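You operate a simulated robot arm through the tools that you are given. There is no shell and no other tool. Be economical: measure what you need, move in short steps, check, and stop when the job is done.

You run a simulated robot arm. Do the job below in one go: nothing can be reset, and whatever is moved stays where it is left.

## Task
Clear the teal comb, then pack it and the orange comb in the pockets of their colour.
Fine: cover shut.

It is judged by the outcome, as a careful person would: the job done as asked, and still so three seconds after it is handed in. It fails if anything else is knocked over, pushed out of place, dropped, spilled or broken. A push-on lid holds only when it is set on centred and level and pressed home; a screw cap is set on level and turned clockwise until tight.

## Robot
A 7-joint arm with a two-finger parallel gripper, fixed in place. Base frame: the origin is at the foot of the arm, x ahead of it, y to its left, z up; the work surface is at about z = 76.2. Units: cm, degrees, N and s.
With the tool pointing down near the work surface it reaches from about 30 to 70 cm from the base axis. Its first joint turns from -66.0 to 66.0 degrees. Payload 1.57 kg.
The tool frame sits at the grasp point between the pads (the TCP): z along the fingers, y along the line on which they close. The tips reach 3 cm beyond it. The gripper opens to 11 cm. The fingers are 2.4 cm wide and 1.2 cm thick; the gripper's body (4.8 by 11.2 cm) begins 7.8 cm behind the TCP.
Orientation is that of the tool frame in the base frame, as [roll, pitch, yaw] about the fixed x, y, z axes, in that order (R = Rz(yaw) Ry(pitch) Rx(roll)). With the fingers straight down and closing along the base's y, the tool's x points along the base's -x, its y along +y and its z along -z.

## Interface
- The arm moves only by the tool move_arm. Its argument "rows" is a list of rows, each a list of 7 numbers: the shift along the tool's x, y, z in units of 30 mm (1.0 is 30 mm), then the turn, a rotation vector about the tool's x, y, z in units of 5 degrees (1.0 is 5 degrees), then the opening, from 0 (shut) to 1 (fully open). In form: [[x, y, z, wx, wy, wz, jaw], ...]. A call has 1 to 20 rows; each row shifts and turns the commanded pose from where the row before left it, along the tool's axes as they then stand. A call with a number of a shift or a turn outside -1 to 1 is refused whole. Each row takes 0.2 s and may step no farther than 5 cm and 8.6 degrees from the row before; otherwise, or with a gripper value out of range, the whole call is refused. A pose out of reach is approached as far as the arm can. The call stops where the force on the tool passes 40 N (or 10 N more than at its start, if that is more) or the arm is blocked; 0.2 s more then pass. The fingers move at their own pace (about 10.8 cm/s each) and stop on an object; they squeeze with about 24 N. The grip force told is the motor's: it shows also when the fingers shut on nothing. Time passes only in rows, and 0.2 s behind the last, so rows that do not move let the fingers close. The reply holds the time, the measured pose of the TCP, the force on the tool along the base axes, the opening and the grip force, in the units named above and with some noise, with the torque about the TCP (base axes, N m) and any sound that the robot's microphone picked up.
- Cameras (640 x 400 px; columns grow to the right, rows downward): "scene" is fixed at [14.9, -41.78, 138.37]; the picture's right is [0.74, -0.67, 0.00], its down [-0.51, -0.56, -0.65] and it looks along [0.43, 0.48, -0.76] (base axes); focal length 318 px, centre (320, 200). "wrist" rides on the gripper at [7, 1.6, -14.1] in the tool frame; the picture's right is [-0.23, 0.97, 0.00], its down [-0.85, -0.20, -0.48] and it looks along [-0.47, -0.11, 0.88] (tool axes); focal length 222 px, centre (320, 200). There is no depth. A picture from a camera that has moved, and an enlarged one, comes with that camera's place and axes in the base frame and with its lens. The place of the scene camera against the robot may be out by one fixed shift of up to 2.5 cm in any direction.
- snapshot(camera): a new picture of that camera. No time passes.
- enlarge(camera, box): a new picture of the part [left, top, right, bottom] of that camera's present view, enlarged. No time passes.
- hand_in(): hands the job in; it is judged then, once.

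Go step by step. Nothing tells you positions but the pictures and the camera data: compare them with the known pose of the tool, close in by small moves and look again before you grip or let go. The budget is 120 turns and 68 pictures, counting those below and the enlarged ones. Unless the task says otherwise, let go and move clear before handing in, and close with one line.

The tools are called after "Emit:" as name(argument=value, ...) on one line, values as JSON. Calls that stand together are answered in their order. move_arm: Moves the arm, as the interface text tells. Its arguments: {"type":"object","properties":{"rows":{"type":"array","items":{"type":"array","items":{"type":"number"}}}},"required":["rows"]} The other tools are called the same way: snapshot (camera) takes a picture; enlarge (camera, box) takes an enlarged picture of a part of a camera's view; hand_in () hands the job in.

At the start:

```text
clock: 0.0
position: [43.64, -10.1, 109.37]
tool_rot: [-179.9, 0.0, -180.0]
force: [-0.7, 1.1, 0.5]
torque: [0.03, 0.03, 0.0]
opening: 11.01
grasp_force: 0.0
```

scene: 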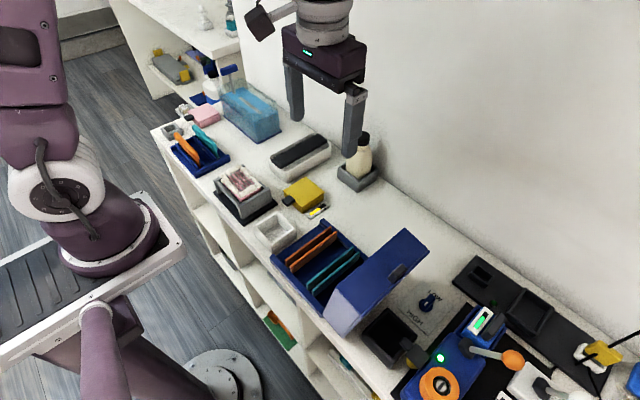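
wrist: 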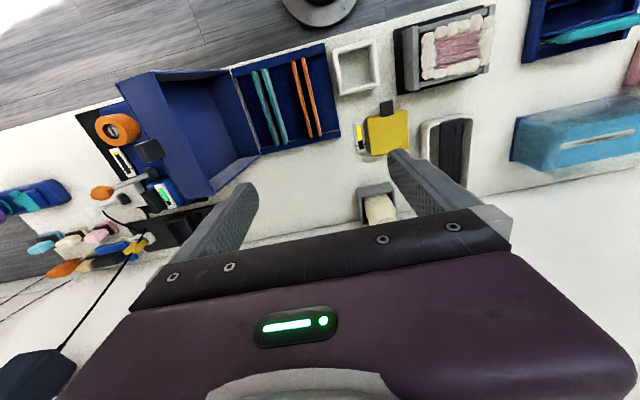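

I see an open blue case with coloured slots in the middle, and a blue tray at the far left holding an orange and a teal comb. I'll look closer at both first.

Emit:
enlarge(camera="scene", box=[140, 60, 300, 180])

Emit:
enlarge(camera="scene", box=[240, 170, 460, 340])

Emit:
enlarge(camera="wrist", box=[220, 0, 640, 220])

Emit:
enlarge(camera="scene", box=[360, 240, 640, 400])

```text
3.33 times, centred on (220, 120) of scene
camera zoom: at [14.9, -41.78, 138.37], right [0.74, -0.67, 0.0], down [-0.51, -0.56, -0.65], along [0.43, 0.48, -0.76], focal length 1059 px, centre (653, 467)
```

zoom: 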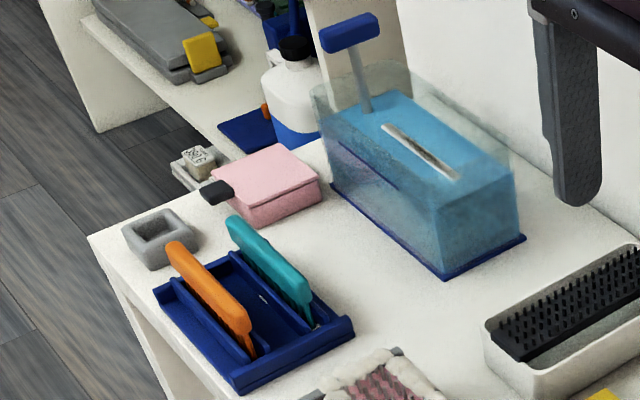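

```text
2.35 times, centred on (350, 255) of scene
camera zoom: at [14.9, -41.78, 138.37], right [0.74, -0.67, 0.0], down [-0.51, -0.56, -0.65], along [0.43, 0.48, -0.76], focal length 748 px, centre (249, 71)
```

zoom: 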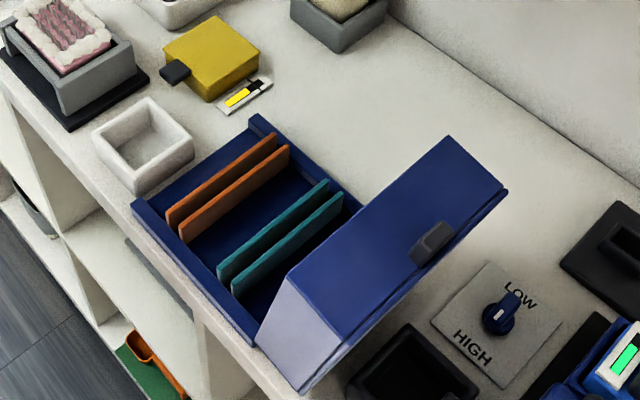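

```text
1.52 times, centred on (430, 110) of wrist
camera zoom: at [36.57, -8.43, 123.47], right [0.23, 0.97, 0.0], down [0.85, -0.2, 0.48], along [0.47, -0.11, -0.88], focal length 338 px, centre (152, 337)
```

zoom: 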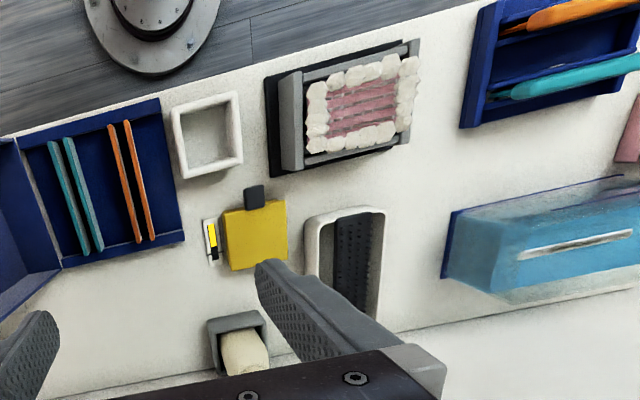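

```text
2.29 times, centred on (500, 320) of scene
camera zoom: at [14.9, -41.78, 138.37], right [0.74, -0.67, 0.0], down [-0.51, -0.56, -0.65], along [0.43, 0.48, -0.76], focal length 726 px, centre (-91, -74)
```

zoom: 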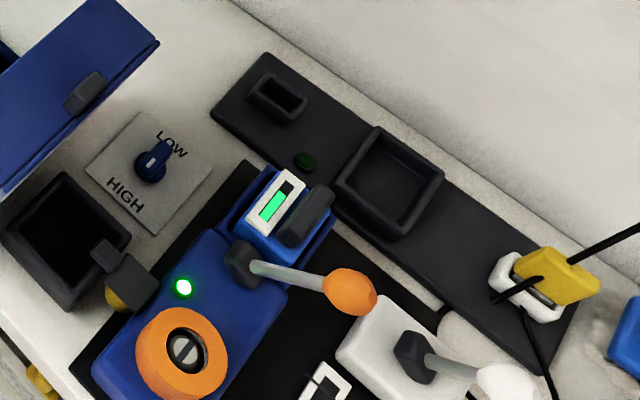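

The left tray holds the two real combs standing in it; the case has an orange slot and a teal slot. I'll move above the left tray for a better look.

Emit:
move_arm(rows=[[0.13, 1, 0.2, 0, 0, 0, 1], [0.13, 1, 0.2, 0, 0, 0, 1], [0.13, 1, 0.2, 0, 0, 0, 1], [0.13, 1, 0.2, 0, 0, 0, 1], [0.13, 1, 0.2, 0, 0, 0, 1], [0.13, 1, 0.2, 0, 0, 0, 1], [0.13, 1, 0.2, 0, 0, 0, 1], [0.13, 1, 0.2, 0, 0, 0, 1], [0.13, 1, 0.2, 0, 0, 0, 1], [0.13, 1, 0.2, 0, 0, 0, 1], [0.13, 1, 0.2, 0, 0, 0, 1], [0.13, 1, 0.2, 0, 0, 0, 1], [0.13, 1, 0.2, 0, 0, 0, 1], [0.13, 1, 0.2, 0, 0, 0, 1]])

Emit:
snapshot(camera="wrist")

Emit:
snapshot(camera="scene")

```text
clock: 3.0
position: [38.01, 31.9, 100.94]
tool_rot: [-180.0, 0.0, 180.0]
force: [0.0, 1.7, 0.7]
torque: [-0.03, -0.01, 0.01]
opening: 11.03
grasp_force: 0.0
```

```text
61 pictures are left
camera wrist: at [31.07, 33.57, 115.05], right [0.23, 0.97, 0.0], down [0.86, -0.2, 0.48], along [0.47, -0.11, -0.88], focal length 222 px, centre (320, 200)
```

wrist: 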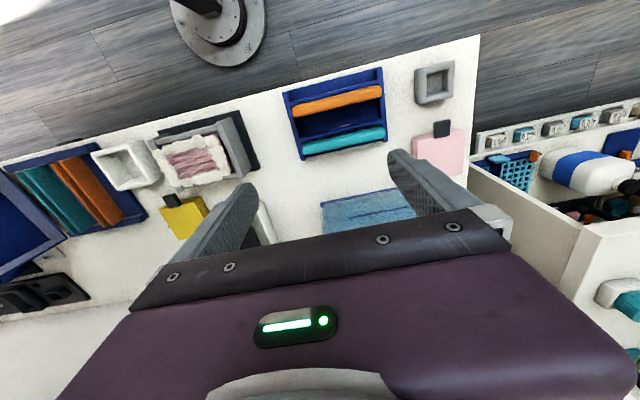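

```text
60 pictures are left
```

scene: 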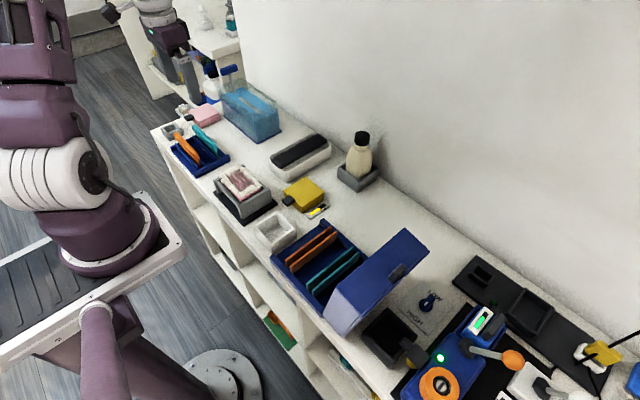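

Emit:
enlarge(camera="wrist", box=[265, 50, 425, 170])

Emit:
enlarge(camera="scene", box=[155, 100, 255, 180])

Emit:
enlarge(camera="scene", box=[255, 120, 395, 220])

```text
3.33 times, centred on (345, 110) of wrist
camera zoom: at [31.07, 33.57, 115.05], right [0.23, 0.97, 0.0], down [0.86, -0.2, 0.48], along [0.47, -0.11, -0.88], focal length 740 px, centre (237, 500)
```

zoom: 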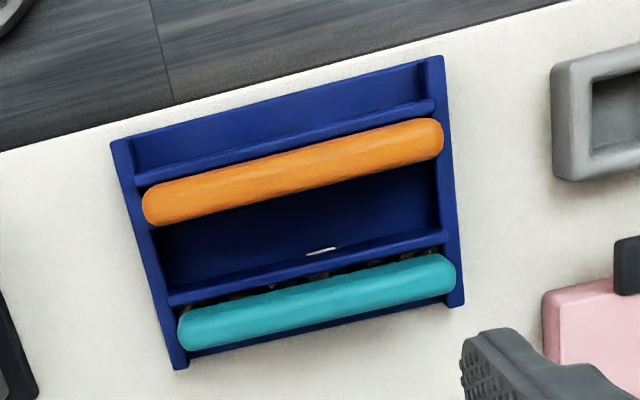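

```text
5.00 times, centred on (205, 140) of scene
camera zoom: at [14.9, -41.78, 138.37], right [0.74, -0.67, 0.0], down [-0.51, -0.56, -0.65], along [0.43, 0.48, -0.76], focal length 1588 px, centre (895, 500)
```

zoom: 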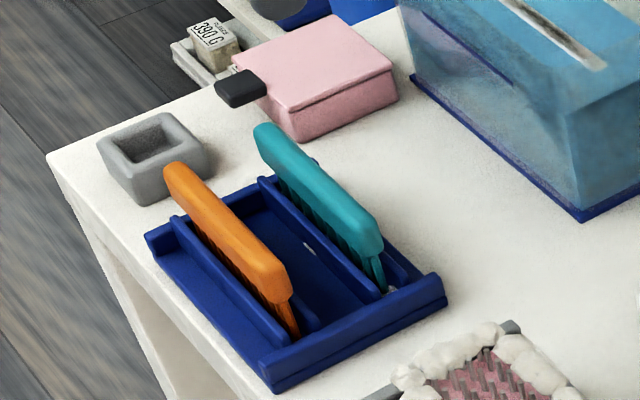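

```text
4.00 times, centred on (325, 170) of scene
camera zoom: at [14.9, -41.78, 138.37], right [0.74, -0.67, 0.0], down [-0.51, -0.56, -0.65], along [0.43, 0.48, -0.76], focal length 1271 px, centre (300, 320)
```

zoom: 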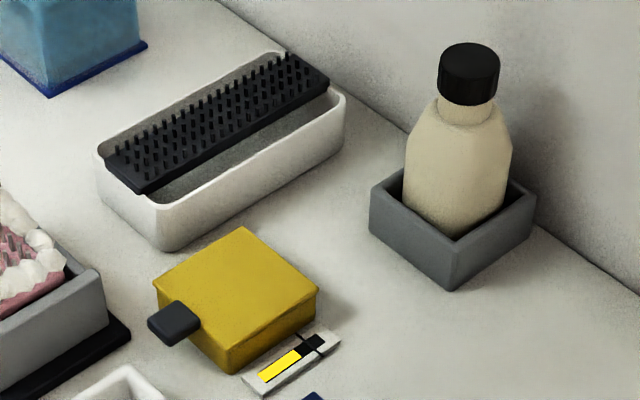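

The combs stand along base y in the rack with the spine on top; the teal one (around x≈40, y≈35) seems to carry residue in its teeth, and the bristle strip in the white trough looks like what it is cleared on. I'll shift over it and turn the gripper a quarter turn so that it can close along x.

Emit:
move_arm(rows=[[-0.25, 0.37, 0.77, 0, 0, 0, 0.5], [-0.25, 0.37, 0.77, 0, 0, 0, 0.5], [-0.23, 0.37, 0.77, 0, 0, 0, 0.5], [0, 0, 0, 0, 0, -1, 0.5], [0, 0, 0, 0, 0, -1, 0.5], [0, 0, 0, 0, 0, -1, 0.5], [0, 0, 0, 0, 0, -1, 0.5], [0, 0, 0, 0, 0, -1, 0.5], [0, 0, 0, 0, 0, -1, 0.5], [0, 0, 0, 0, 0, -1, 0.5], [0, 0, 0, 0, 0, -1, 0.5], [0, 0, 0, 0, 0, -1, 0.5], [0, 0, 0, 0, 0, -1, 0.5], [0, 0, 0, 0, 0, -1, 0.5], [0, 0, 0, 0, 0, -1, 0.5], [0, 0, 0, 0, 0, -1, 0.5], [0, 0, 0, 0, 0, -1, 0.5], [0, 0, 0, 0, 0, -1, 0.5], [0, 0, 0, 0, 0, -1, 0.5]])

Emit:
move_arm(rows=[[0, 0, 0, 0, 0, -1, 0.5], [0, 0, 0, 0, 0, -1, 0.5]])

Emit:
snapshot(camera="wrist")

```text
clock: 7.0
position: [40.35, 35.17, 93.98]
tool_rot: [179.9, 0.0, -99.9]
force: [-0.4, 0.3, 0.5]
torque: [0.0, -0.03, 0.0]
opening: 5.5
grasp_force: 0.1
```

```text
clock: 7.6
position: [40.39, 35.24, 93.9]
tool_rot: [-180.0, -0.1, -90.0]
force: [0.2, 0.6, 0.2]
torque: [0.0, 0.02, 0.01]
opening: 5.5
grasp_force: 0.1
```

```text
56 pictures are left
camera wrist: at [38.71, 28.29, 108.14], right [-0.97, 0.23, 0.0], down [0.2, 0.86, 0.48], along [0.11, 0.47, -0.88], focal length 222 px, centre (320, 200)
```

wrist: 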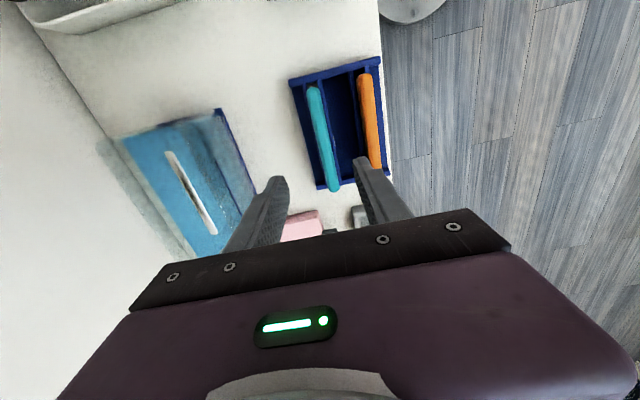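

Emit:
enlarge(camera="wrist", box=[260, 50, 420, 220])

```text
2.35 times, centred on (340, 135) of wrist
camera zoom: at [38.71, 28.29, 108.14], right [-0.97, 0.23, 0.0], down [0.2, 0.86, 0.48], along [0.11, 0.47, -0.88], focal length 523 px, centre (273, 353)
```

zoom: 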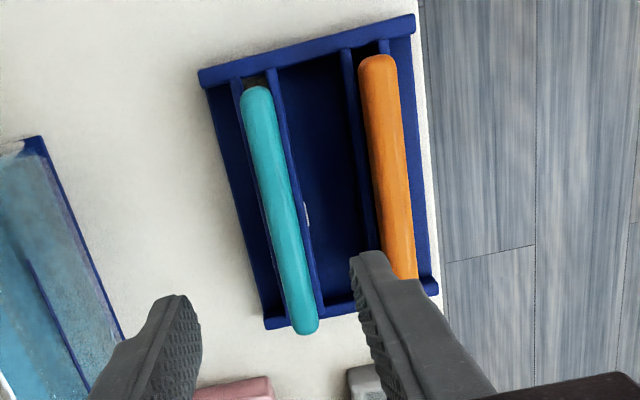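

The teal comb's spine is at x≈39.75, y≈35. I'll narrow the jaws, centre and come down partway, then look.

Emit:
move_arm(rows=[[0.07, 0.21, 0.5, 0, 0, 0, 0.4], [0, 0, 0.65, 0, 0, 0, 0.4], [0, 0, 0.65, 0, 0, 0, 0.4], [0, 0, 0.65, 0, 0, 0, 0.4], [0, 0, 0.5, 0, 0, 0, 0.4]])

Emit:
enlarge(camera="scene", box=[155, 90, 255, 170])

Emit:
snapshot(camera="wrist")

```text
clock: 8.8
position: [39.62, 34.74, 85.3]
tool_rot: [-180.0, 0.0, -90.0]
force: [0.1, 0.3, -0.8]
torque: [-0.03, 0.02, -0.02]
opening: 4.39
grasp_force: 0.0
```

```text
5.00 times, centred on (205, 130) of scene
camera zoom: at [14.9, -41.78, 138.37], right [0.74, -0.67, 0.0], down [-0.51, -0.56, -0.65], along [0.43, 0.48, -0.76], focal length 1588 px, centre (895, 550)
```

zoom: 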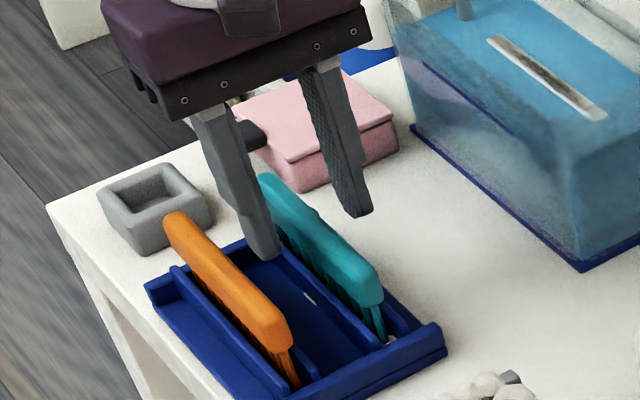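

```text
53 pictures are left
camera wrist: at [38.0, 27.91, 99.38], right [-0.97, 0.23, 0.0], down [0.2, 0.86, 0.48], along [0.11, 0.47, -0.88], focal length 222 px, centre (320, 200)
```

wrist: 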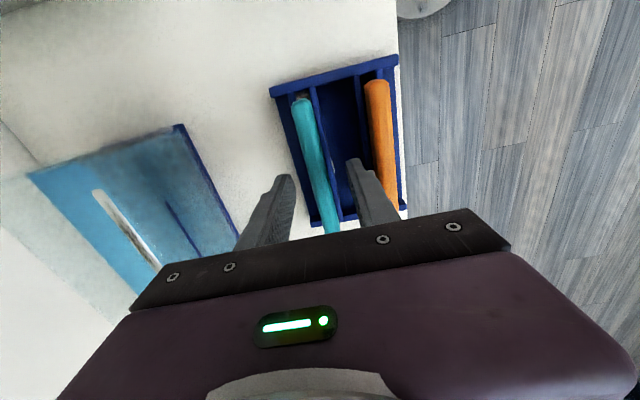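

The fingers straddle the teal spine, so I'll go down another 2.3 cm and close.

Emit:
move_arm(rows=[[0, 0, 0.4, 0, 0, 0, 0.4], [0, 0, 0.37, 0, 0, 0, 0.4], [0, 0, 0, 0, 0, 0, 0.4]])

Emit:
move_arm(rows=[[0, 0, 0, 0, 0, 0, 0.0], [0, 0, 0, 0, 0, 0, 0.0], [0, 0, 0, 0, 0, 0, 0.0]])

Emit:
enlarge(camera="scene", box=[155, 90, 255, 170])

```text
clock: 9.6
position: [39.64, 34.96, 82.93]
tool_rot: [180.0, -0.1, -90.0]
force: [-0.1, 0.4, 0.6]
torque: [0.01, -0.03, -0.01]
opening: 4.4
grasp_force: 0.1
```

```text
clock: 10.4
position: [39.6, 34.99, 82.92]
tool_rot: [179.9, 0.1, -90.0]
force: [-0.7, -0.4, -0.1]
torque: [-0.01, 0.01, 0.01]
opening: 1.39
grasp_force: 24.2
```

```text
5.00 times, centred on (205, 130) of scene
camera zoom: at [14.9, -41.78, 138.37], right [0.74, -0.67, 0.0], down [-0.51, -0.56, -0.65], along [0.43, 0.48, -0.76], focal length 1588 px, centre (895, 550)
```

zoom: 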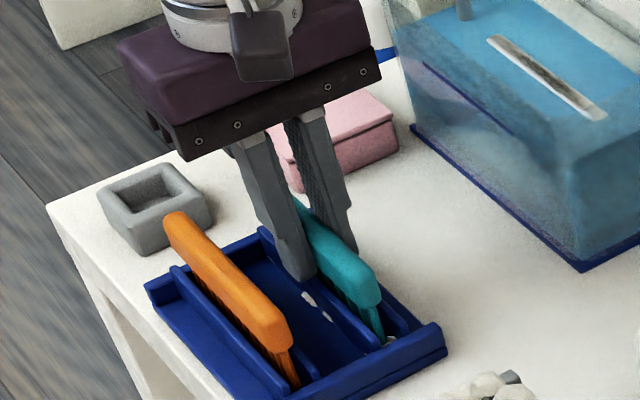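

The spine is gripped at 1.39 cm wide. I'll lift it and look at its teeth.

Emit:
move_arm(rows=[[0, 0, -0.3, 0, 0, 0, 0], [0, 0, -0.5, 0, 0, 0, 0], [0, 0, -0.8, 0, 0, 0, 0], [0, 0, -0.9, 0, 0, 0, 0], [0, 0, -0.9, 0, 0, 0, 0], [0, 0, -0.9, 0, 0, 0, 0], [0, 0, 0, 0, 0, 0, 0]])

Emit:
enlarge(camera="scene", box=[145, 40, 265, 140])

Emit:
snapshot(camera="wrist")

```text
clock: 12.0
position: [39.81, 34.94, 95.69]
tool_rot: [-180.0, -0.1, -90.0]
force: [-1.2, 0.8, 0.1]
torque: [0.01, 0.03, 0.0]
opening: 1.38
grasp_force: 24.2
```

```text
4.00 times, centred on (205, 90) of scene
camera zoom: at [14.9, -41.78, 138.37], right [0.74, -0.67, 0.0], down [-0.51, -0.56, -0.65], along [0.43, 0.48, -0.76], focal length 1271 px, centre (780, 640)
```

zoom: 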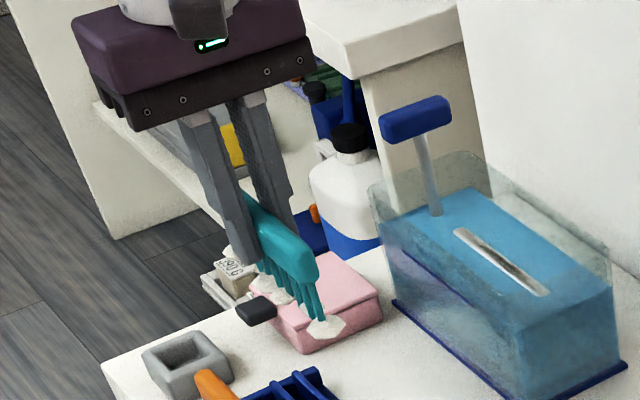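

```text
50 pictures are left
camera wrist: at [38.13, 28.14, 109.81], right [-0.97, 0.23, 0.0], down [0.2, 0.85, 0.48], along [0.11, 0.47, -0.88], focal length 222 px, centre (320, 200)
```

wrist: 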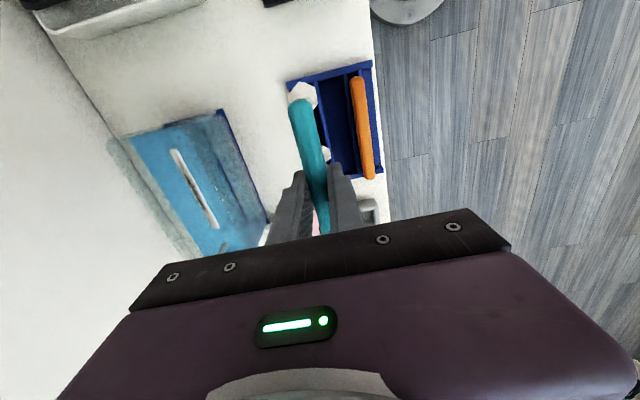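

White lumps cling to the teal comb's teeth. Before choosing the cleaning station I'll inspect the tank and the brush trough.

Emit:
enlarge(camera="wrist", box=[100, 80, 290, 260])

Emit:
enlarge(camera="scene", box=[205, 60, 345, 200])

Emit:
enlarge(camera="scene", box=[175, 70, 235, 120])

```text
2.22 times, centred on (195, 170) of wrist
camera zoom: at [38.13, 28.14, 109.81], right [-0.97, 0.23, 0.0], down [0.2, 0.85, 0.48], along [0.11, 0.47, -0.88], focal length 494 px, centre (598, 267)
```

zoom: 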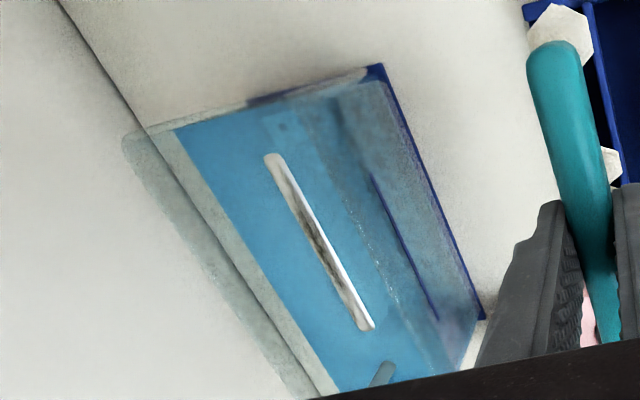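

```text
2.86 times, centred on (275, 130) of scene
camera zoom: at [14.9, -41.78, 138.37], right [0.74, -0.67, 0.0], down [-0.51, -0.56, -0.65], along [0.43, 0.48, -0.76], focal length 908 px, centre (449, 400)
```

zoom: 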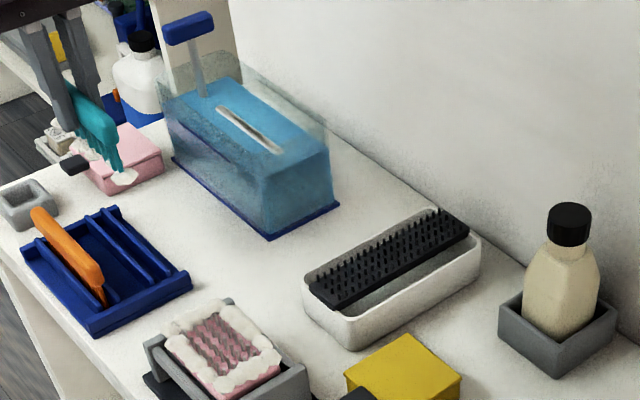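

```text
8.00 times, centred on (205, 95) of scene
camera zoom: at [14.9, -41.78, 138.37], right [0.74, -0.67, 0.0], down [-0.51, -0.56, -0.65], along [0.43, 0.48, -0.76], focal length 2542 px, centre (1240, 1040)
```

zoom: 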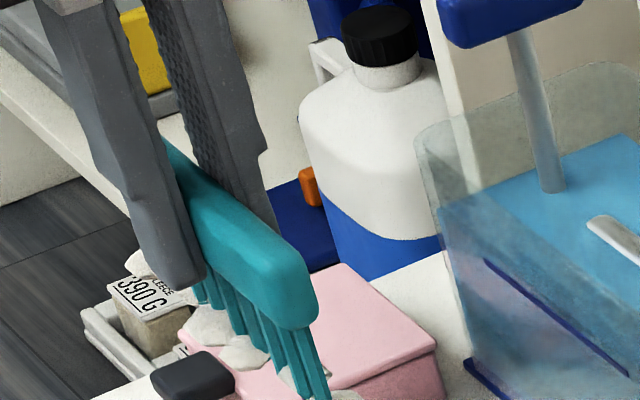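

The tank is just a buffer tank; the bristle strip over the white trough (pad on its +y half, catch trough on the −y half, long along x) is the place to clear the comb. I'll carry the comb there and turn it back so that it lies along x.

Emit:
move_arm(rows=[[0.87, -0.33, -0.1, 0, 0, 0, 0], [0.87, -0.33, -0.1, 0, 0, 0, 0], [0.87, -0.33, -0.1, 0, 0, 0, 0], [0.87, -0.33, -0.1, 0, 0, 0, 0], [0.87, -0.33, -0.1, 0, 0, 0, 0], [0.87, -0.33, -0.1, 0, 0, 0, 0], [0.87, -0.33, 0, 0, 0, 0, 0], [0.87, -0.33, 0, 0, 0, 0, 0], [0, 0, 0, 0, 0, 1, 0], [0, 0, 0, 0, 0, 1, 0], [0, 0, 0, 0, 0, 1, 0], [0, 0, 0, 0, 0, 1, 0], [0, 0, 0, 0, 0, 1, 0], [0, 0, 0, 0, 0, 1, 0], [0, 0, 0, 0, 0, 1, 0], [0, 0, 0, 0, 0, 1, 0], [0, 0, 0, 0, 0, 1, 0]])

Emit:
move_arm(rows=[[0, 0, 0, 0, 0, 1, 0], [0, 0, 0, 0, 0, 1, 0], [0, 0, 0, 0, 0, 1, 0], [0, 0, 0, 0, 0, 1, 0], [0, 0, 0, 0, 0, 1, 0], [0, 0, 0, 0, 0, 1, 0], [0, 0, 0, 0, 0, 1, 0], [0, 0, 0, 0, 0, 1, 0], [0, 0, 0, 0, 0, 1, 0], [0, 0, 0, 0, 0, 0, 0]])

Emit:
snapshot(camera="wrist")

Emit:
enlarge(camera="scene", box=[230, 60, 390, 180])

```text
clock: 15.6
position: [47.49, 14.17, 97.46]
tool_rot: [179.9, -0.1, -135.3]
force: [0.0, -0.2, -0.1]
torque: [0.01, 0.01, -0.02]
opening: 1.41
grasp_force: 23.9
```

```text
clock: 17.8
position: [47.67, 14.13, 97.6]
tool_rot: [180.0, 0.0, 179.9]
force: [-0.5, -0.3, 0.0]
torque: [0.04, -0.02, 0.01]
opening: 1.4
grasp_force: 23.7
```

```text
46 pictures are left
camera wrist: at [40.57, 15.82, 111.67], right [0.23, 0.97, 0.0], down [0.85, -0.2, 0.48], along [0.47, -0.11, -0.88], focal length 222 px, centre (320, 200)
```

wrist: 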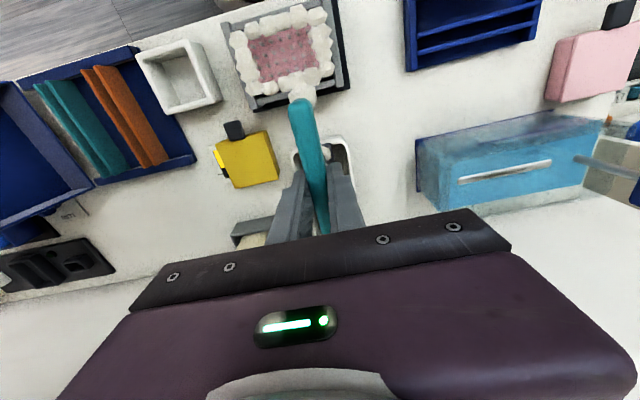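

```text
3.33 times, centred on (310, 120) of scene
camera zoom: at [14.9, -41.78, 138.37], right [0.74, -0.67, 0.0], down [-0.51, -0.56, -0.65], along [0.43, 0.48, -0.76], focal length 1059 px, centre (353, 467)
```

zoom: 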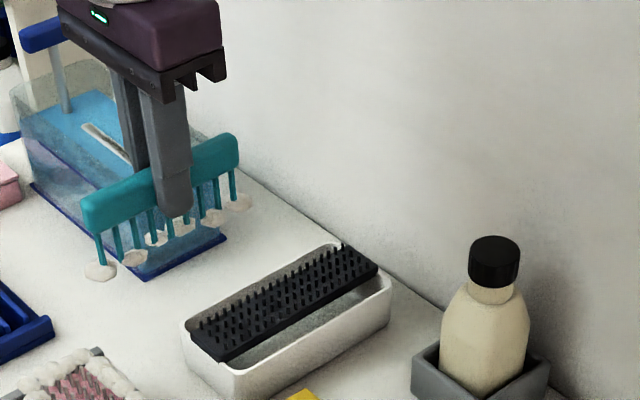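

The comb hangs level along x, teeth with lumps downward. To locate the bristle strip precisely I'll shift to one side of it so the wrist camera can see it.

Emit:
move_arm(rows=[[-0.7, 0.82, -0.1, 0, 0, 0, 0], [-0.7, 0.82, -0.1, 0, 0, 0, 0], [-0.7, 0.82, 0, 0, 0, 0, 0], [-0.7, 0.82, 0, 0, 0, 0, 0], [0, 0, 0, 0, 0, 0, 0]])

Emit:
enlarge(camera="wrist", box=[160, 70, 340, 240])

```text
clock: 19.0
position: [55.82, 23.99, 98.06]
tool_rot: [-179.9, 0.0, 179.9]
force: [0.2, -1.5, -0.3]
torque: [-0.02, 0.0, -0.01]
opening: 1.39
grasp_force: 24.2
```

```text
2.35 times, centred on (250, 155) of wrist
camera zoom: at [48.93, 25.62, 112.21], right [0.23, 0.97, 0.0], down [0.85, -0.2, 0.48], along [0.47, -0.11, -0.88], focal length 523 px, centre (485, 306)
```

zoom: 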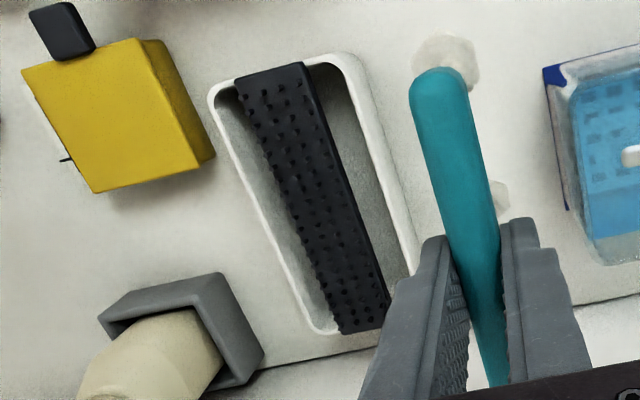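

The strip lies along x from about 49 to 64, centred at y≈13.4, bristle tops near z≈81. I'll bring the comb in on its +y side and make a first shallow stroke toward the trough.

Emit:
move_arm(rows=[[-0.16, -0.7, 0, 0, 0, 0, 0], [0, -0.7, 0.6, 0, 0, 0, 0], [0, -0.65, 0.9, 0, 0, 0, 0], [0, 0, 0.9, 0, 0, 0, 0], [0, 0, 0.9, 0, 0, 0, 0], [0, 0, 0, 0, 0, 0, 0]])

Emit:
enlarge(camera="scene", box=[260, 90, 380, 190])

```text
clock: 20.4
position: [56.4, 17.89, 88.28]
tool_rot: [180.0, 0.0, -180.0]
force: [0.1, 0.0, -1.2]
torque: [0.0, 0.04, 0.0]
opening: 1.41
grasp_force: 23.4
```

```text
4.00 times, centred on (320, 140) of scene
camera zoom: at [14.9, -41.78, 138.37], right [0.74, -0.67, 0.0], down [-0.51, -0.56, -0.65], along [0.43, 0.48, -0.76], focal length 1271 px, centre (320, 440)
```

zoom: 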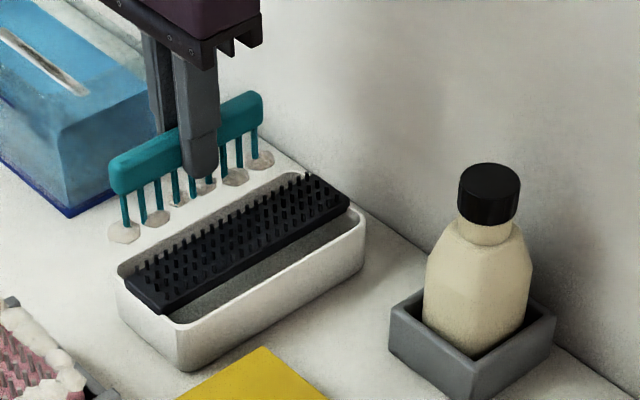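

The comb is lined up with the strip. First stroke toward −y at this height.

Emit:
move_arm(rows=[[0, -0.4, 0, 0, 0, 0, 0], [0, -0.4, 0, 0, 0, 0, 0], [0, -0.4, 0, 0, 0, 0, 0], [0, -0.4, 0, 0, 0, 0, 0], [0, -0.4, 0, 0, 0, 0, 0], [0, -0.4, 0, 0, 0, 0, 0], [0, -0.4, 0, 0, 0, 0, 0]])

Emit:
enlarge(camera="scene", box=[260, 90, 380, 190])

```text
clock: 22.0
position: [56.63, 9.35, 88.33]
tool_rot: [180.0, -0.1, -180.0]
force: [0.3, 0.5, 0.3]
torque: [0.0, -0.03, 0.01]
opening: 1.38
grasp_force: 24.3
```

```text
4.00 times, centred on (320, 140) of scene
camera zoom: at [14.9, -41.78, 138.37], right [0.74, -0.67, 0.0], down [-0.51, -0.56, -0.65], along [0.43, 0.48, -0.76], focal length 1271 px, centre (320, 440)
```

zoom: 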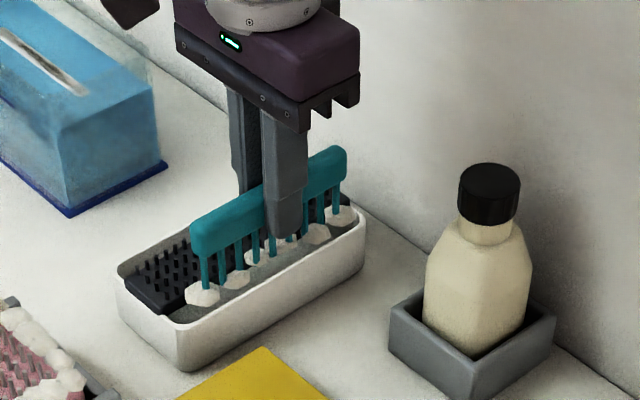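

No contact yet; I'll go back lower by 0.8 cm.

Emit:
move_arm(rows=[[0, 0.35, 0, 0, 0, 0, 0], [0, 0, 0.27, 0, 0, 0, 0], [0, 0.35, 0, 0, 0, 0, 0], [0, 0.35, 0, 0, 0, 0, 0], [0, 0.35, 0, 0, 0, 0, 0], [0, 0.35, 0, 0, 0, 0, 0], [0, 0.35, 0, 0, 0, 0, 0], [0, 0.2, 0, 0, 0, 0, 0]])

Emit:
enlarge(camera="scene", box=[260, 90, 380, 190])

```text
clock: 23.8
position: [56.52, 16.35, 87.4]
tool_rot: [180.0, 0.1, -180.0]
force: [1.6, -5.3, 20.9]
torque: [-0.93, -0.02, 0.01]
opening: 2.83
grasp_force: 24.0
```

```text
4.00 times, centred on (320, 140) of scene
camera zoom: at [14.87, -41.8, 138.37], right [0.74, -0.67, 0.0], down [-0.51, -0.56, -0.65], along [0.43, 0.48, -0.76], focal length 1271 px, centre (320, 440)
```

zoom: 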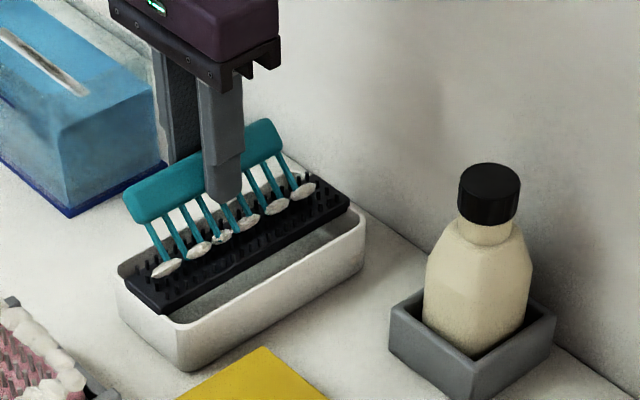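

The comb caught in the bristles and tipped in the grip. I'll back off toward −y while easing up so it swings upright again, and check.

Emit:
move_arm(rows=[[0, -0.25, -0.05, 0, 0, 0, 0], [0, -0.25, -0.05, 0, 0, 0, 0], [0, -0.25, -0.05, 0, 0, 0, 0], [0, -0.25, -0.05, 0, 0, 0, 0], [0, 0, 0, 0, 0, 0, 0]])

Emit:
enlarge(camera="scene", box=[260, 90, 380, 190])

```text
clock: 25.0
position: [56.42, 13.29, 88.03]
tool_rot: [180.0, -0.2, 180.0]
force: [-0.1, 0.7, -1.0]
torque: [0.03, 0.01, -0.01]
opening: 1.38
grasp_force: 24.3
```

```text
4.00 times, centred on (320, 140) of scene
camera zoom: at [14.9, -41.78, 138.37], right [0.74, -0.67, 0.0], down [-0.51, -0.56, -0.65], along [0.43, 0.48, -0.76], focal length 1271 px, centre (320, 440)
```

zoom: 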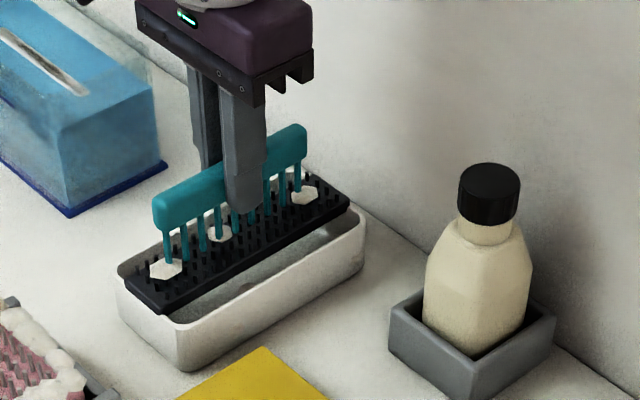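

It swung upright again (opening back to 1.38) and several lumps have come off; about three remain. I'll make gentler strokes, slightly higher.

Emit:
move_arm(rows=[[0, 0, 0.08, 0, 0, 0, 0], [0, -0.2, 0, 0, 0, 0, 0], [0, -0.2, 0, 0, 0, 0, 0], [0, -0.2, 0, 0, 0, 0, 0], [0, -0.2, 0, 0, 0, 0, 0], [0, -0.2, 0, 0, 0, 0, 0]])

Emit:
enlarge(camera="scene", box=[260, 90, 380, 190])

```text
clock: 26.4
position: [56.53, 10.22, 87.75]
tool_rot: [179.9, 0.0, -179.9]
force: [-0.1, -0.4, -1.7]
torque: [-0.01, -0.03, -0.01]
opening: 1.41
grasp_force: 24.0
```

```text
4.00 times, centred on (320, 140) of scene
camera zoom: at [14.9, -41.78, 138.37], right [0.74, -0.67, 0.0], down [-0.51, -0.56, -0.65], along [0.43, 0.48, -0.76], focal length 1271 px, centre (320, 440)
```

zoom: 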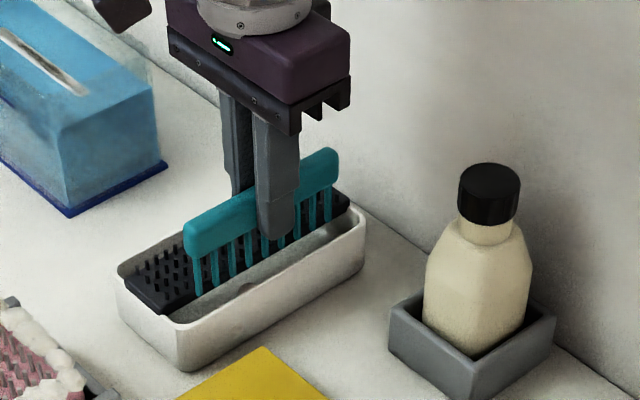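

All visible lumps have come off. I'll lift clear and check the teeth closely.

Emit:
move_arm(rows=[[0, 0, -0.7, 0, 0, 0, 0], [0, 0, -0.9, 0, 0, 0, 0], [0, 0, -0.9, 0, 0, 0, 0], [0, 0, -0.9, 0, 0, 0, 0], [0.7, 0, 0, 0, 0, 0, 0], [0.7, 0, 0, 0, 0, 0, 0], [0, 0, 0, 0, 0, 0, 0]])

Emit:
enlarge(camera="scene", box=[275, 65, 355, 125])

Emit:
snapshot(camera="wrist")

```text
clock: 28.0
position: [52.21, 10.25, 97.96]
tool_rot: [-180.0, 0.0, 179.8]
force: [0.2, -0.4, -0.2]
torque: [-0.01, -0.01, 0.01]
opening: 1.39
grasp_force: 23.9
```

```text
6.67 times, centred on (315, 95) of scene
camera zoom: at [14.9, -41.78, 138.37], right [0.74, -0.67, 0.0], down [-0.51, -0.56, -0.65], along [0.43, 0.48, -0.76], focal length 2118 px, centre (353, 900)
```

zoom: 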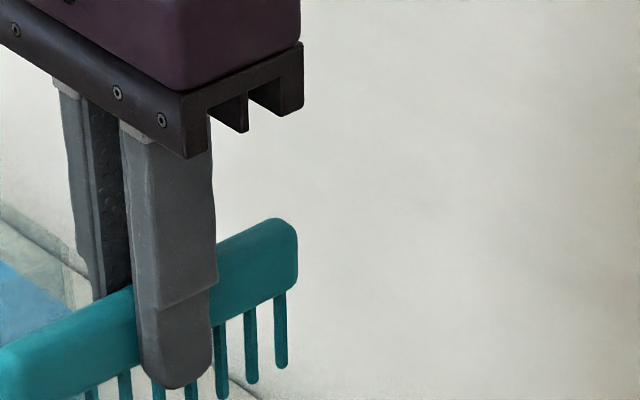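

```text
37 pictures are left
camera wrist: at [45.23, 11.9, 112.08], right [0.23, 0.97, 0.0], down [0.85, -0.2, 0.48], along [0.47, -0.11, -0.88], focal length 222 px, centre (320, 200)
```

wrist: 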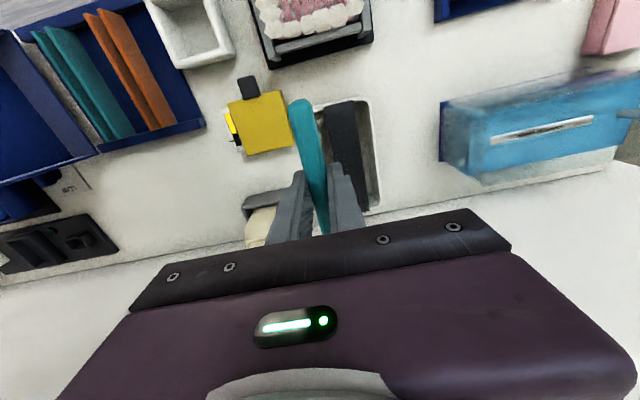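

The teeth look clean. Next I'll carry the comb toward the case and look at the pockets and the open cover.

Emit:
move_arm(rows=[[0.48, -0.87, -0.1, 0, 0, 0, 0], [0.48, -0.87, -0.1, 0, 0, 0, 0], [0.48, -0.87, -0.1, 0, 0, 0, 0], [0.48, -0.87, -0.1, 0, 0, 0, 0], [0.48, -0.87, -0.1, 0, 0, 0, 0], [0.48, -0.87, -0.1, 0, 0, 0, 0], [0.48, -0.87, -0.07, 0, 0, 0, 0], [0, 0, 0, 0, 0, 0, 0]])

Emit:
snapshot(camera="wrist")

Emit:
enlarge(camera="scene", box=[250, 180, 450, 340])

```text
clock: 29.8
position: [42.27, -8.1, 100.17]
tool_rot: [179.9, 0.1, -180.0]
force: [-0.5, 0.1, -1.7]
torque: [0.04, -0.03, 0.04]
opening: 1.41
grasp_force: 24.2
```

```text
36 pictures are left
camera wrist: at [35.26, -6.32, 114.3], right [0.23, 0.97, 0.0], down [0.85, -0.2, 0.48], along [0.47, -0.11, -0.88], focal length 222 px, centre (320, 200)
```

wrist: 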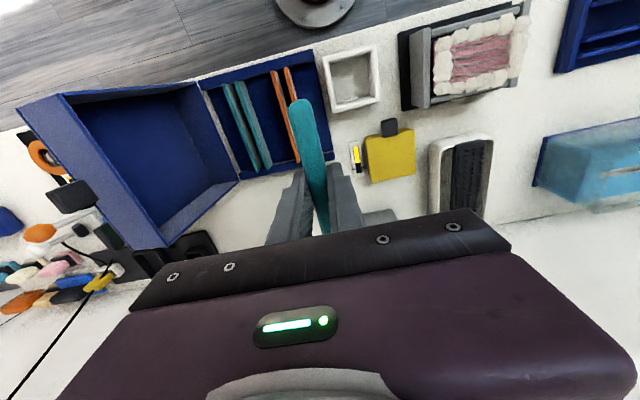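

```text
2.50 times, centred on (350, 260) of scene
camera zoom: at [14.9, -41.78, 138.37], right [0.74, -0.67, 0.0], down [-0.51, -0.56, -0.65], along [0.43, 0.48, -0.76], focal length 794 px, centre (245, 50)
```

zoom: 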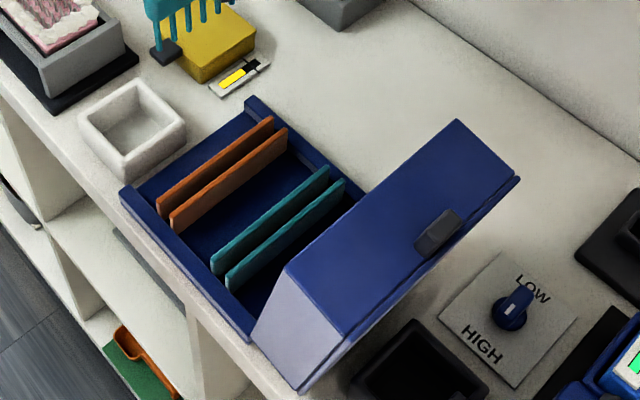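

Emit:
enlarge(camera="wrist", box=[180, 40, 340, 200])

Emit:
enlarge(camera="wrist", box=[10, 70, 250, 250])

```text
2.50 times, centred on (260, 120) of wrist
camera zoom: at [35.26, -6.32, 114.3], right [0.23, 0.97, 0.0], down [0.85, -0.2, 0.48], along [0.47, -0.11, -0.88], focal length 555 px, centre (470, 400)
```

zoom: 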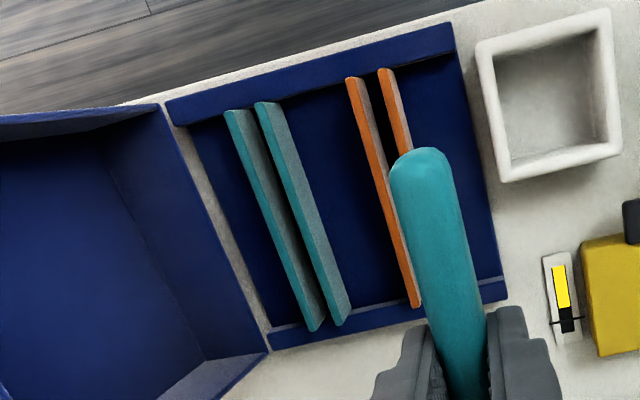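

```text
2.22 times, centred on (130, 160) of wrist
camera zoom: at [35.26, -6.32, 114.3], right [0.23, 0.97, 0.0], down [0.85, -0.2, 0.48], along [0.47, -0.11, -0.88], focal length 494 px, centre (742, 289)
```

zoom: 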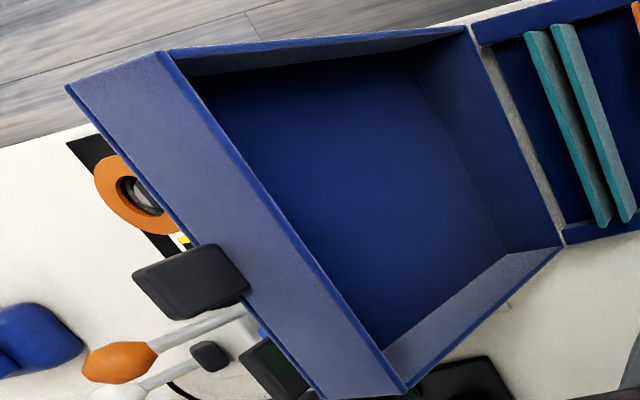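

The case pockets run along x: orange at y≈−11.3, teal at y≈−18, rib tops near z≈81.4. My grip is so low on the spine that the fingertips would hit the ribs, so first I'll set the comb's teeth on the bare table behind the case and take a higher grip.

Emit:
move_arm(rows=[[-0.92, -0.2, 0, 0, 0, 0, 0], [-0.92, -0.2, 0, 0, 0, 0, 0], [-0.92, -0.2, 0, 0, 0, 0, 0], [-0.92, -0.2, 0.3, 0, 0, 0, 0], [-0.92, -0.2, 0.8, 0, 0, 0, 0], [0, 0, 0.9, 0, 0, 0, 0], [0, 0, 0.9, 0, 0, 0, 0], [0, 0, 0.9, 0, 0, 0, 0], [0, 0, 0.6, 0, 0, 0, 0], [0, 0, 0, 0, 0, 0, 0]])

Emit:
enlarge(camera="scene", box=[300, 140, 460, 260])

```text
clock: 32.0
position: [55.88, -10.94, 86.79]
tool_rot: [-180.0, 0.0, 180.0]
force: [0.8, 0.2, 0.0]
torque: [0.03, -0.01, 0.01]
opening: 1.36
grasp_force: 24.0
```

```text
3.33 times, centred on (380, 200) of scene
camera zoom: at [14.9, -41.78, 138.37], right [0.74, -0.67, 0.0], down [-0.51, -0.56, -0.65], along [0.43, 0.48, -0.76], focal length 1059 px, centre (120, 200)
```

zoom: 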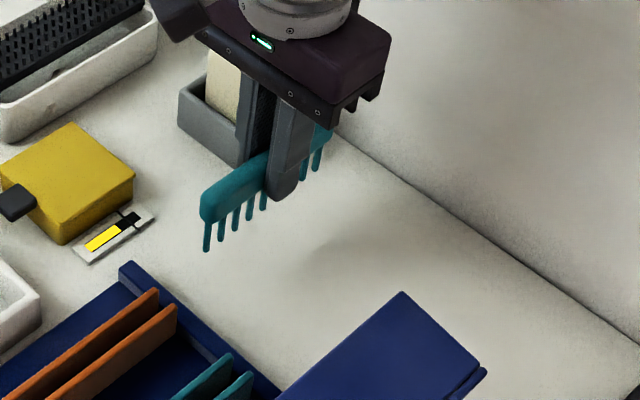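

Teeth are clean and the spot is free. Lowering toward the table in small steps.

Emit:
move_arm(rows=[[0, 0, 0.6, 0, 0, 0, 0], [0, 0, 0.6, 0, 0, 0, 0], [0, 0, 0.1, 0, 0, 0, 0]])

Emit:
move_arm(rows=[[0, 0, 0.08, 0, 0, 0, 0], [0, 0, 0, 0, 0, 0, 0]])

Emit:
move_arm(rows=[[0, 0, 0.08, 0, 0, 0, 0], [0, 0, 0, 0, 0, 0, 0]])

```text
clock: 32.8
position: [55.94, -11.02, 82.8]
tool_rot: [-179.9, 0.0, 179.9]
force: [0.0, -0.5, -0.9]
torque: [0.02, -0.03, 0.01]
opening: 1.38
grasp_force: 23.5
```

```text
clock: 33.4
position: [55.95, -10.98, 82.65]
tool_rot: [-180.0, 0.0, 180.0]
force: [-0.2, 0.4, 0.2]
torque: [-0.01, 0.01, -0.02]
opening: 1.4
grasp_force: 23.4
```

```text
clock: 34.0
position: [56.08, -11.02, 82.27]
tool_rot: [-179.9, 0.0, 180.0]
force: [1.2, -0.2, 0.0]
torque: [0.01, -0.01, 0.02]
opening: 1.38
grasp_force: 24.0
```

Emit:
move_arm(rows=[[0, 0, 0.08, 0, 0, 0, 0], [0, 0, 0, 0, 0, 0, 0]])

Emit:
move_arm(rows=[[0, 0, 0.08, 0, 0, 0, 0], [0, 0, 0, 0, 0, 0, 0]])

Emit:
enlarge(camera="scene", box=[320, 160, 420, 240])

```text
clock: 34.6
position: [55.9, -11.01, 82.31]
tool_rot: [-180.0, 0.0, -180.0]
force: [0.9, -0.3, 0.1]
torque: [-0.02, -0.01, -0.01]
opening: 1.38
grasp_force: 23.8
```

```text
clock: 35.2
position: [56.0, -11.01, 81.93]
tool_rot: [-180.0, 0.1, -179.9]
force: [-4.2, 0.2, 17.4]
torque: [0.06, -0.03, 0.05]
opening: 1.38
grasp_force: 24.3
```

```text
5.00 times, centred on (370, 200) of scene
camera zoom: at [14.86, -41.77, 138.38], right [0.74, -0.67, 0.0], down [-0.51, -0.56, -0.65], along [0.43, 0.48, -0.76], focal length 1588 px, centre (70, 200)
```

zoom: 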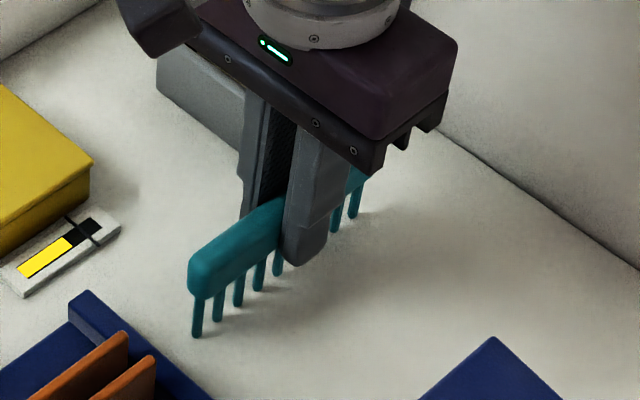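

The teeth touch the table at TCP z≈82.0. I'll crack the jaws just slightly, rise 1.9 cm with the comb still fenced between the fingers, and close again.

Emit:
move_arm(rows=[[0, 0, -0.03, 0, 0, 0, 0], [0, 0, 0, 0, 0, 0, 0.15], [0, 0, 0, 0, 0, 0, 0.15], [0, 0, -0.3, 0, 0, 0, 0.15], [0, 0, -0.31, 0, 0, 0, 0.15], [0, 0, 0, 0, 0, 0, 0.15], [0, 0, 0, 0, 0, 0, 0.0], [0, 0, 0, 0, 0, 0, 0.0]])

Emit:
enlarge(camera="scene", box=[320, 160, 420, 240])

```text
clock: 37.0
position: [56.06, -10.96, 83.84]
tool_rot: [180.0, 0.0, 179.9]
force: [-1.3, 0.3, 0.7]
torque: [0.02, 0.13, 0.01]
opening: 1.38
grasp_force: 24.5
```

```text
5.00 times, centred on (370, 200) of scene
camera zoom: at [14.9, -41.78, 138.37], right [0.74, -0.67, 0.0], down [-0.51, -0.56, -0.65], along [0.43, 0.48, -0.76], focal length 1588 px, centre (70, 200)
```

zoom: 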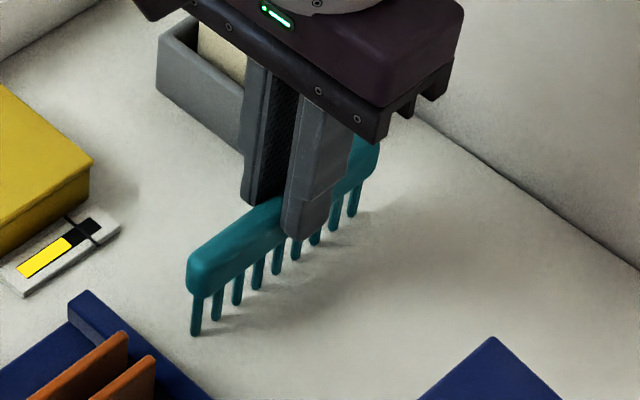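

I have a higher grip now, with the tooth tips 7.6 cm below the TCP. I'll lift and move above the teal pocket.

Emit:
move_arm(rows=[[0, 0, -0.8, 0, 0, 0, 0], [0, 0, -0.9, 0, 0, 0, 0], [0, 0, -0.9, 0, 0, 0, 0], [0, 0, -0.9, 0, 0, 0, 0], [0.93, 0, -0.9, 0, 0, 0, 0], [0.93, -0.39, 0, 0, 0, 0, 0], [0.93, -0.39, 0, 0, 0, 0, 0], [0.93, -0.39, 0, 0, 0, 0, 0], [0.93, -0.39, 0, 0, 0, 0, 0], [0.93, -0.39, 0, 0, 0, 0, 0], [0, -0.39, 0, 0, 0, 0, 0], [0, 0, 0, 0, 0, 0, 0]])

Emit:
snapshot(camera="wrist")

Emit:
enlarge(camera="scene", box=[260, 170, 420, 290])

```text
clock: 39.6
position: [39.19, -17.86, 96.97]
tool_rot: [-179.9, 0.0, -180.0]
force: [0.7, -0.7, -0.5]
torque: [0.03, 0.0, 0.02]
opening: 1.41
grasp_force: 23.8
```

```text
29 pictures are left
camera wrist: at [32.28, -16.24, 111.09], right [0.23, 0.97, 0.0], down [0.85, -0.2, 0.48], along [0.47, -0.11, -0.88], focal length 222 px, centre (320, 200)
```

wrist: 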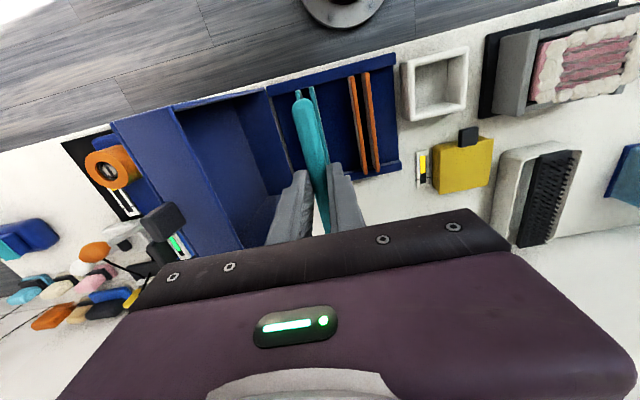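

```text
3.33 times, centred on (340, 230) of scene
camera zoom: at [14.9, -41.78, 138.37], right [0.74, -0.67, 0.0], down [-0.51, -0.56, -0.65], along [0.43, 0.48, -0.76], focal length 1059 px, centre (253, 100)
```

zoom: 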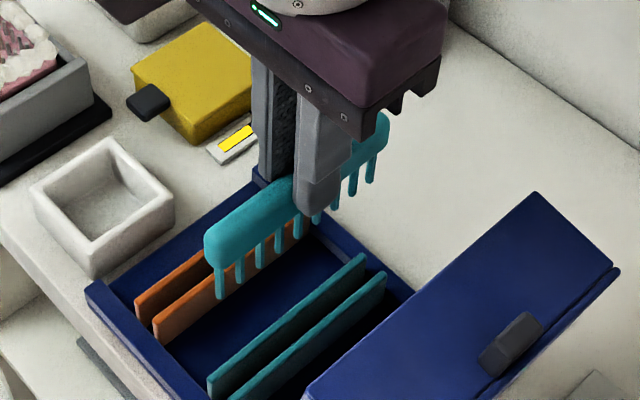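

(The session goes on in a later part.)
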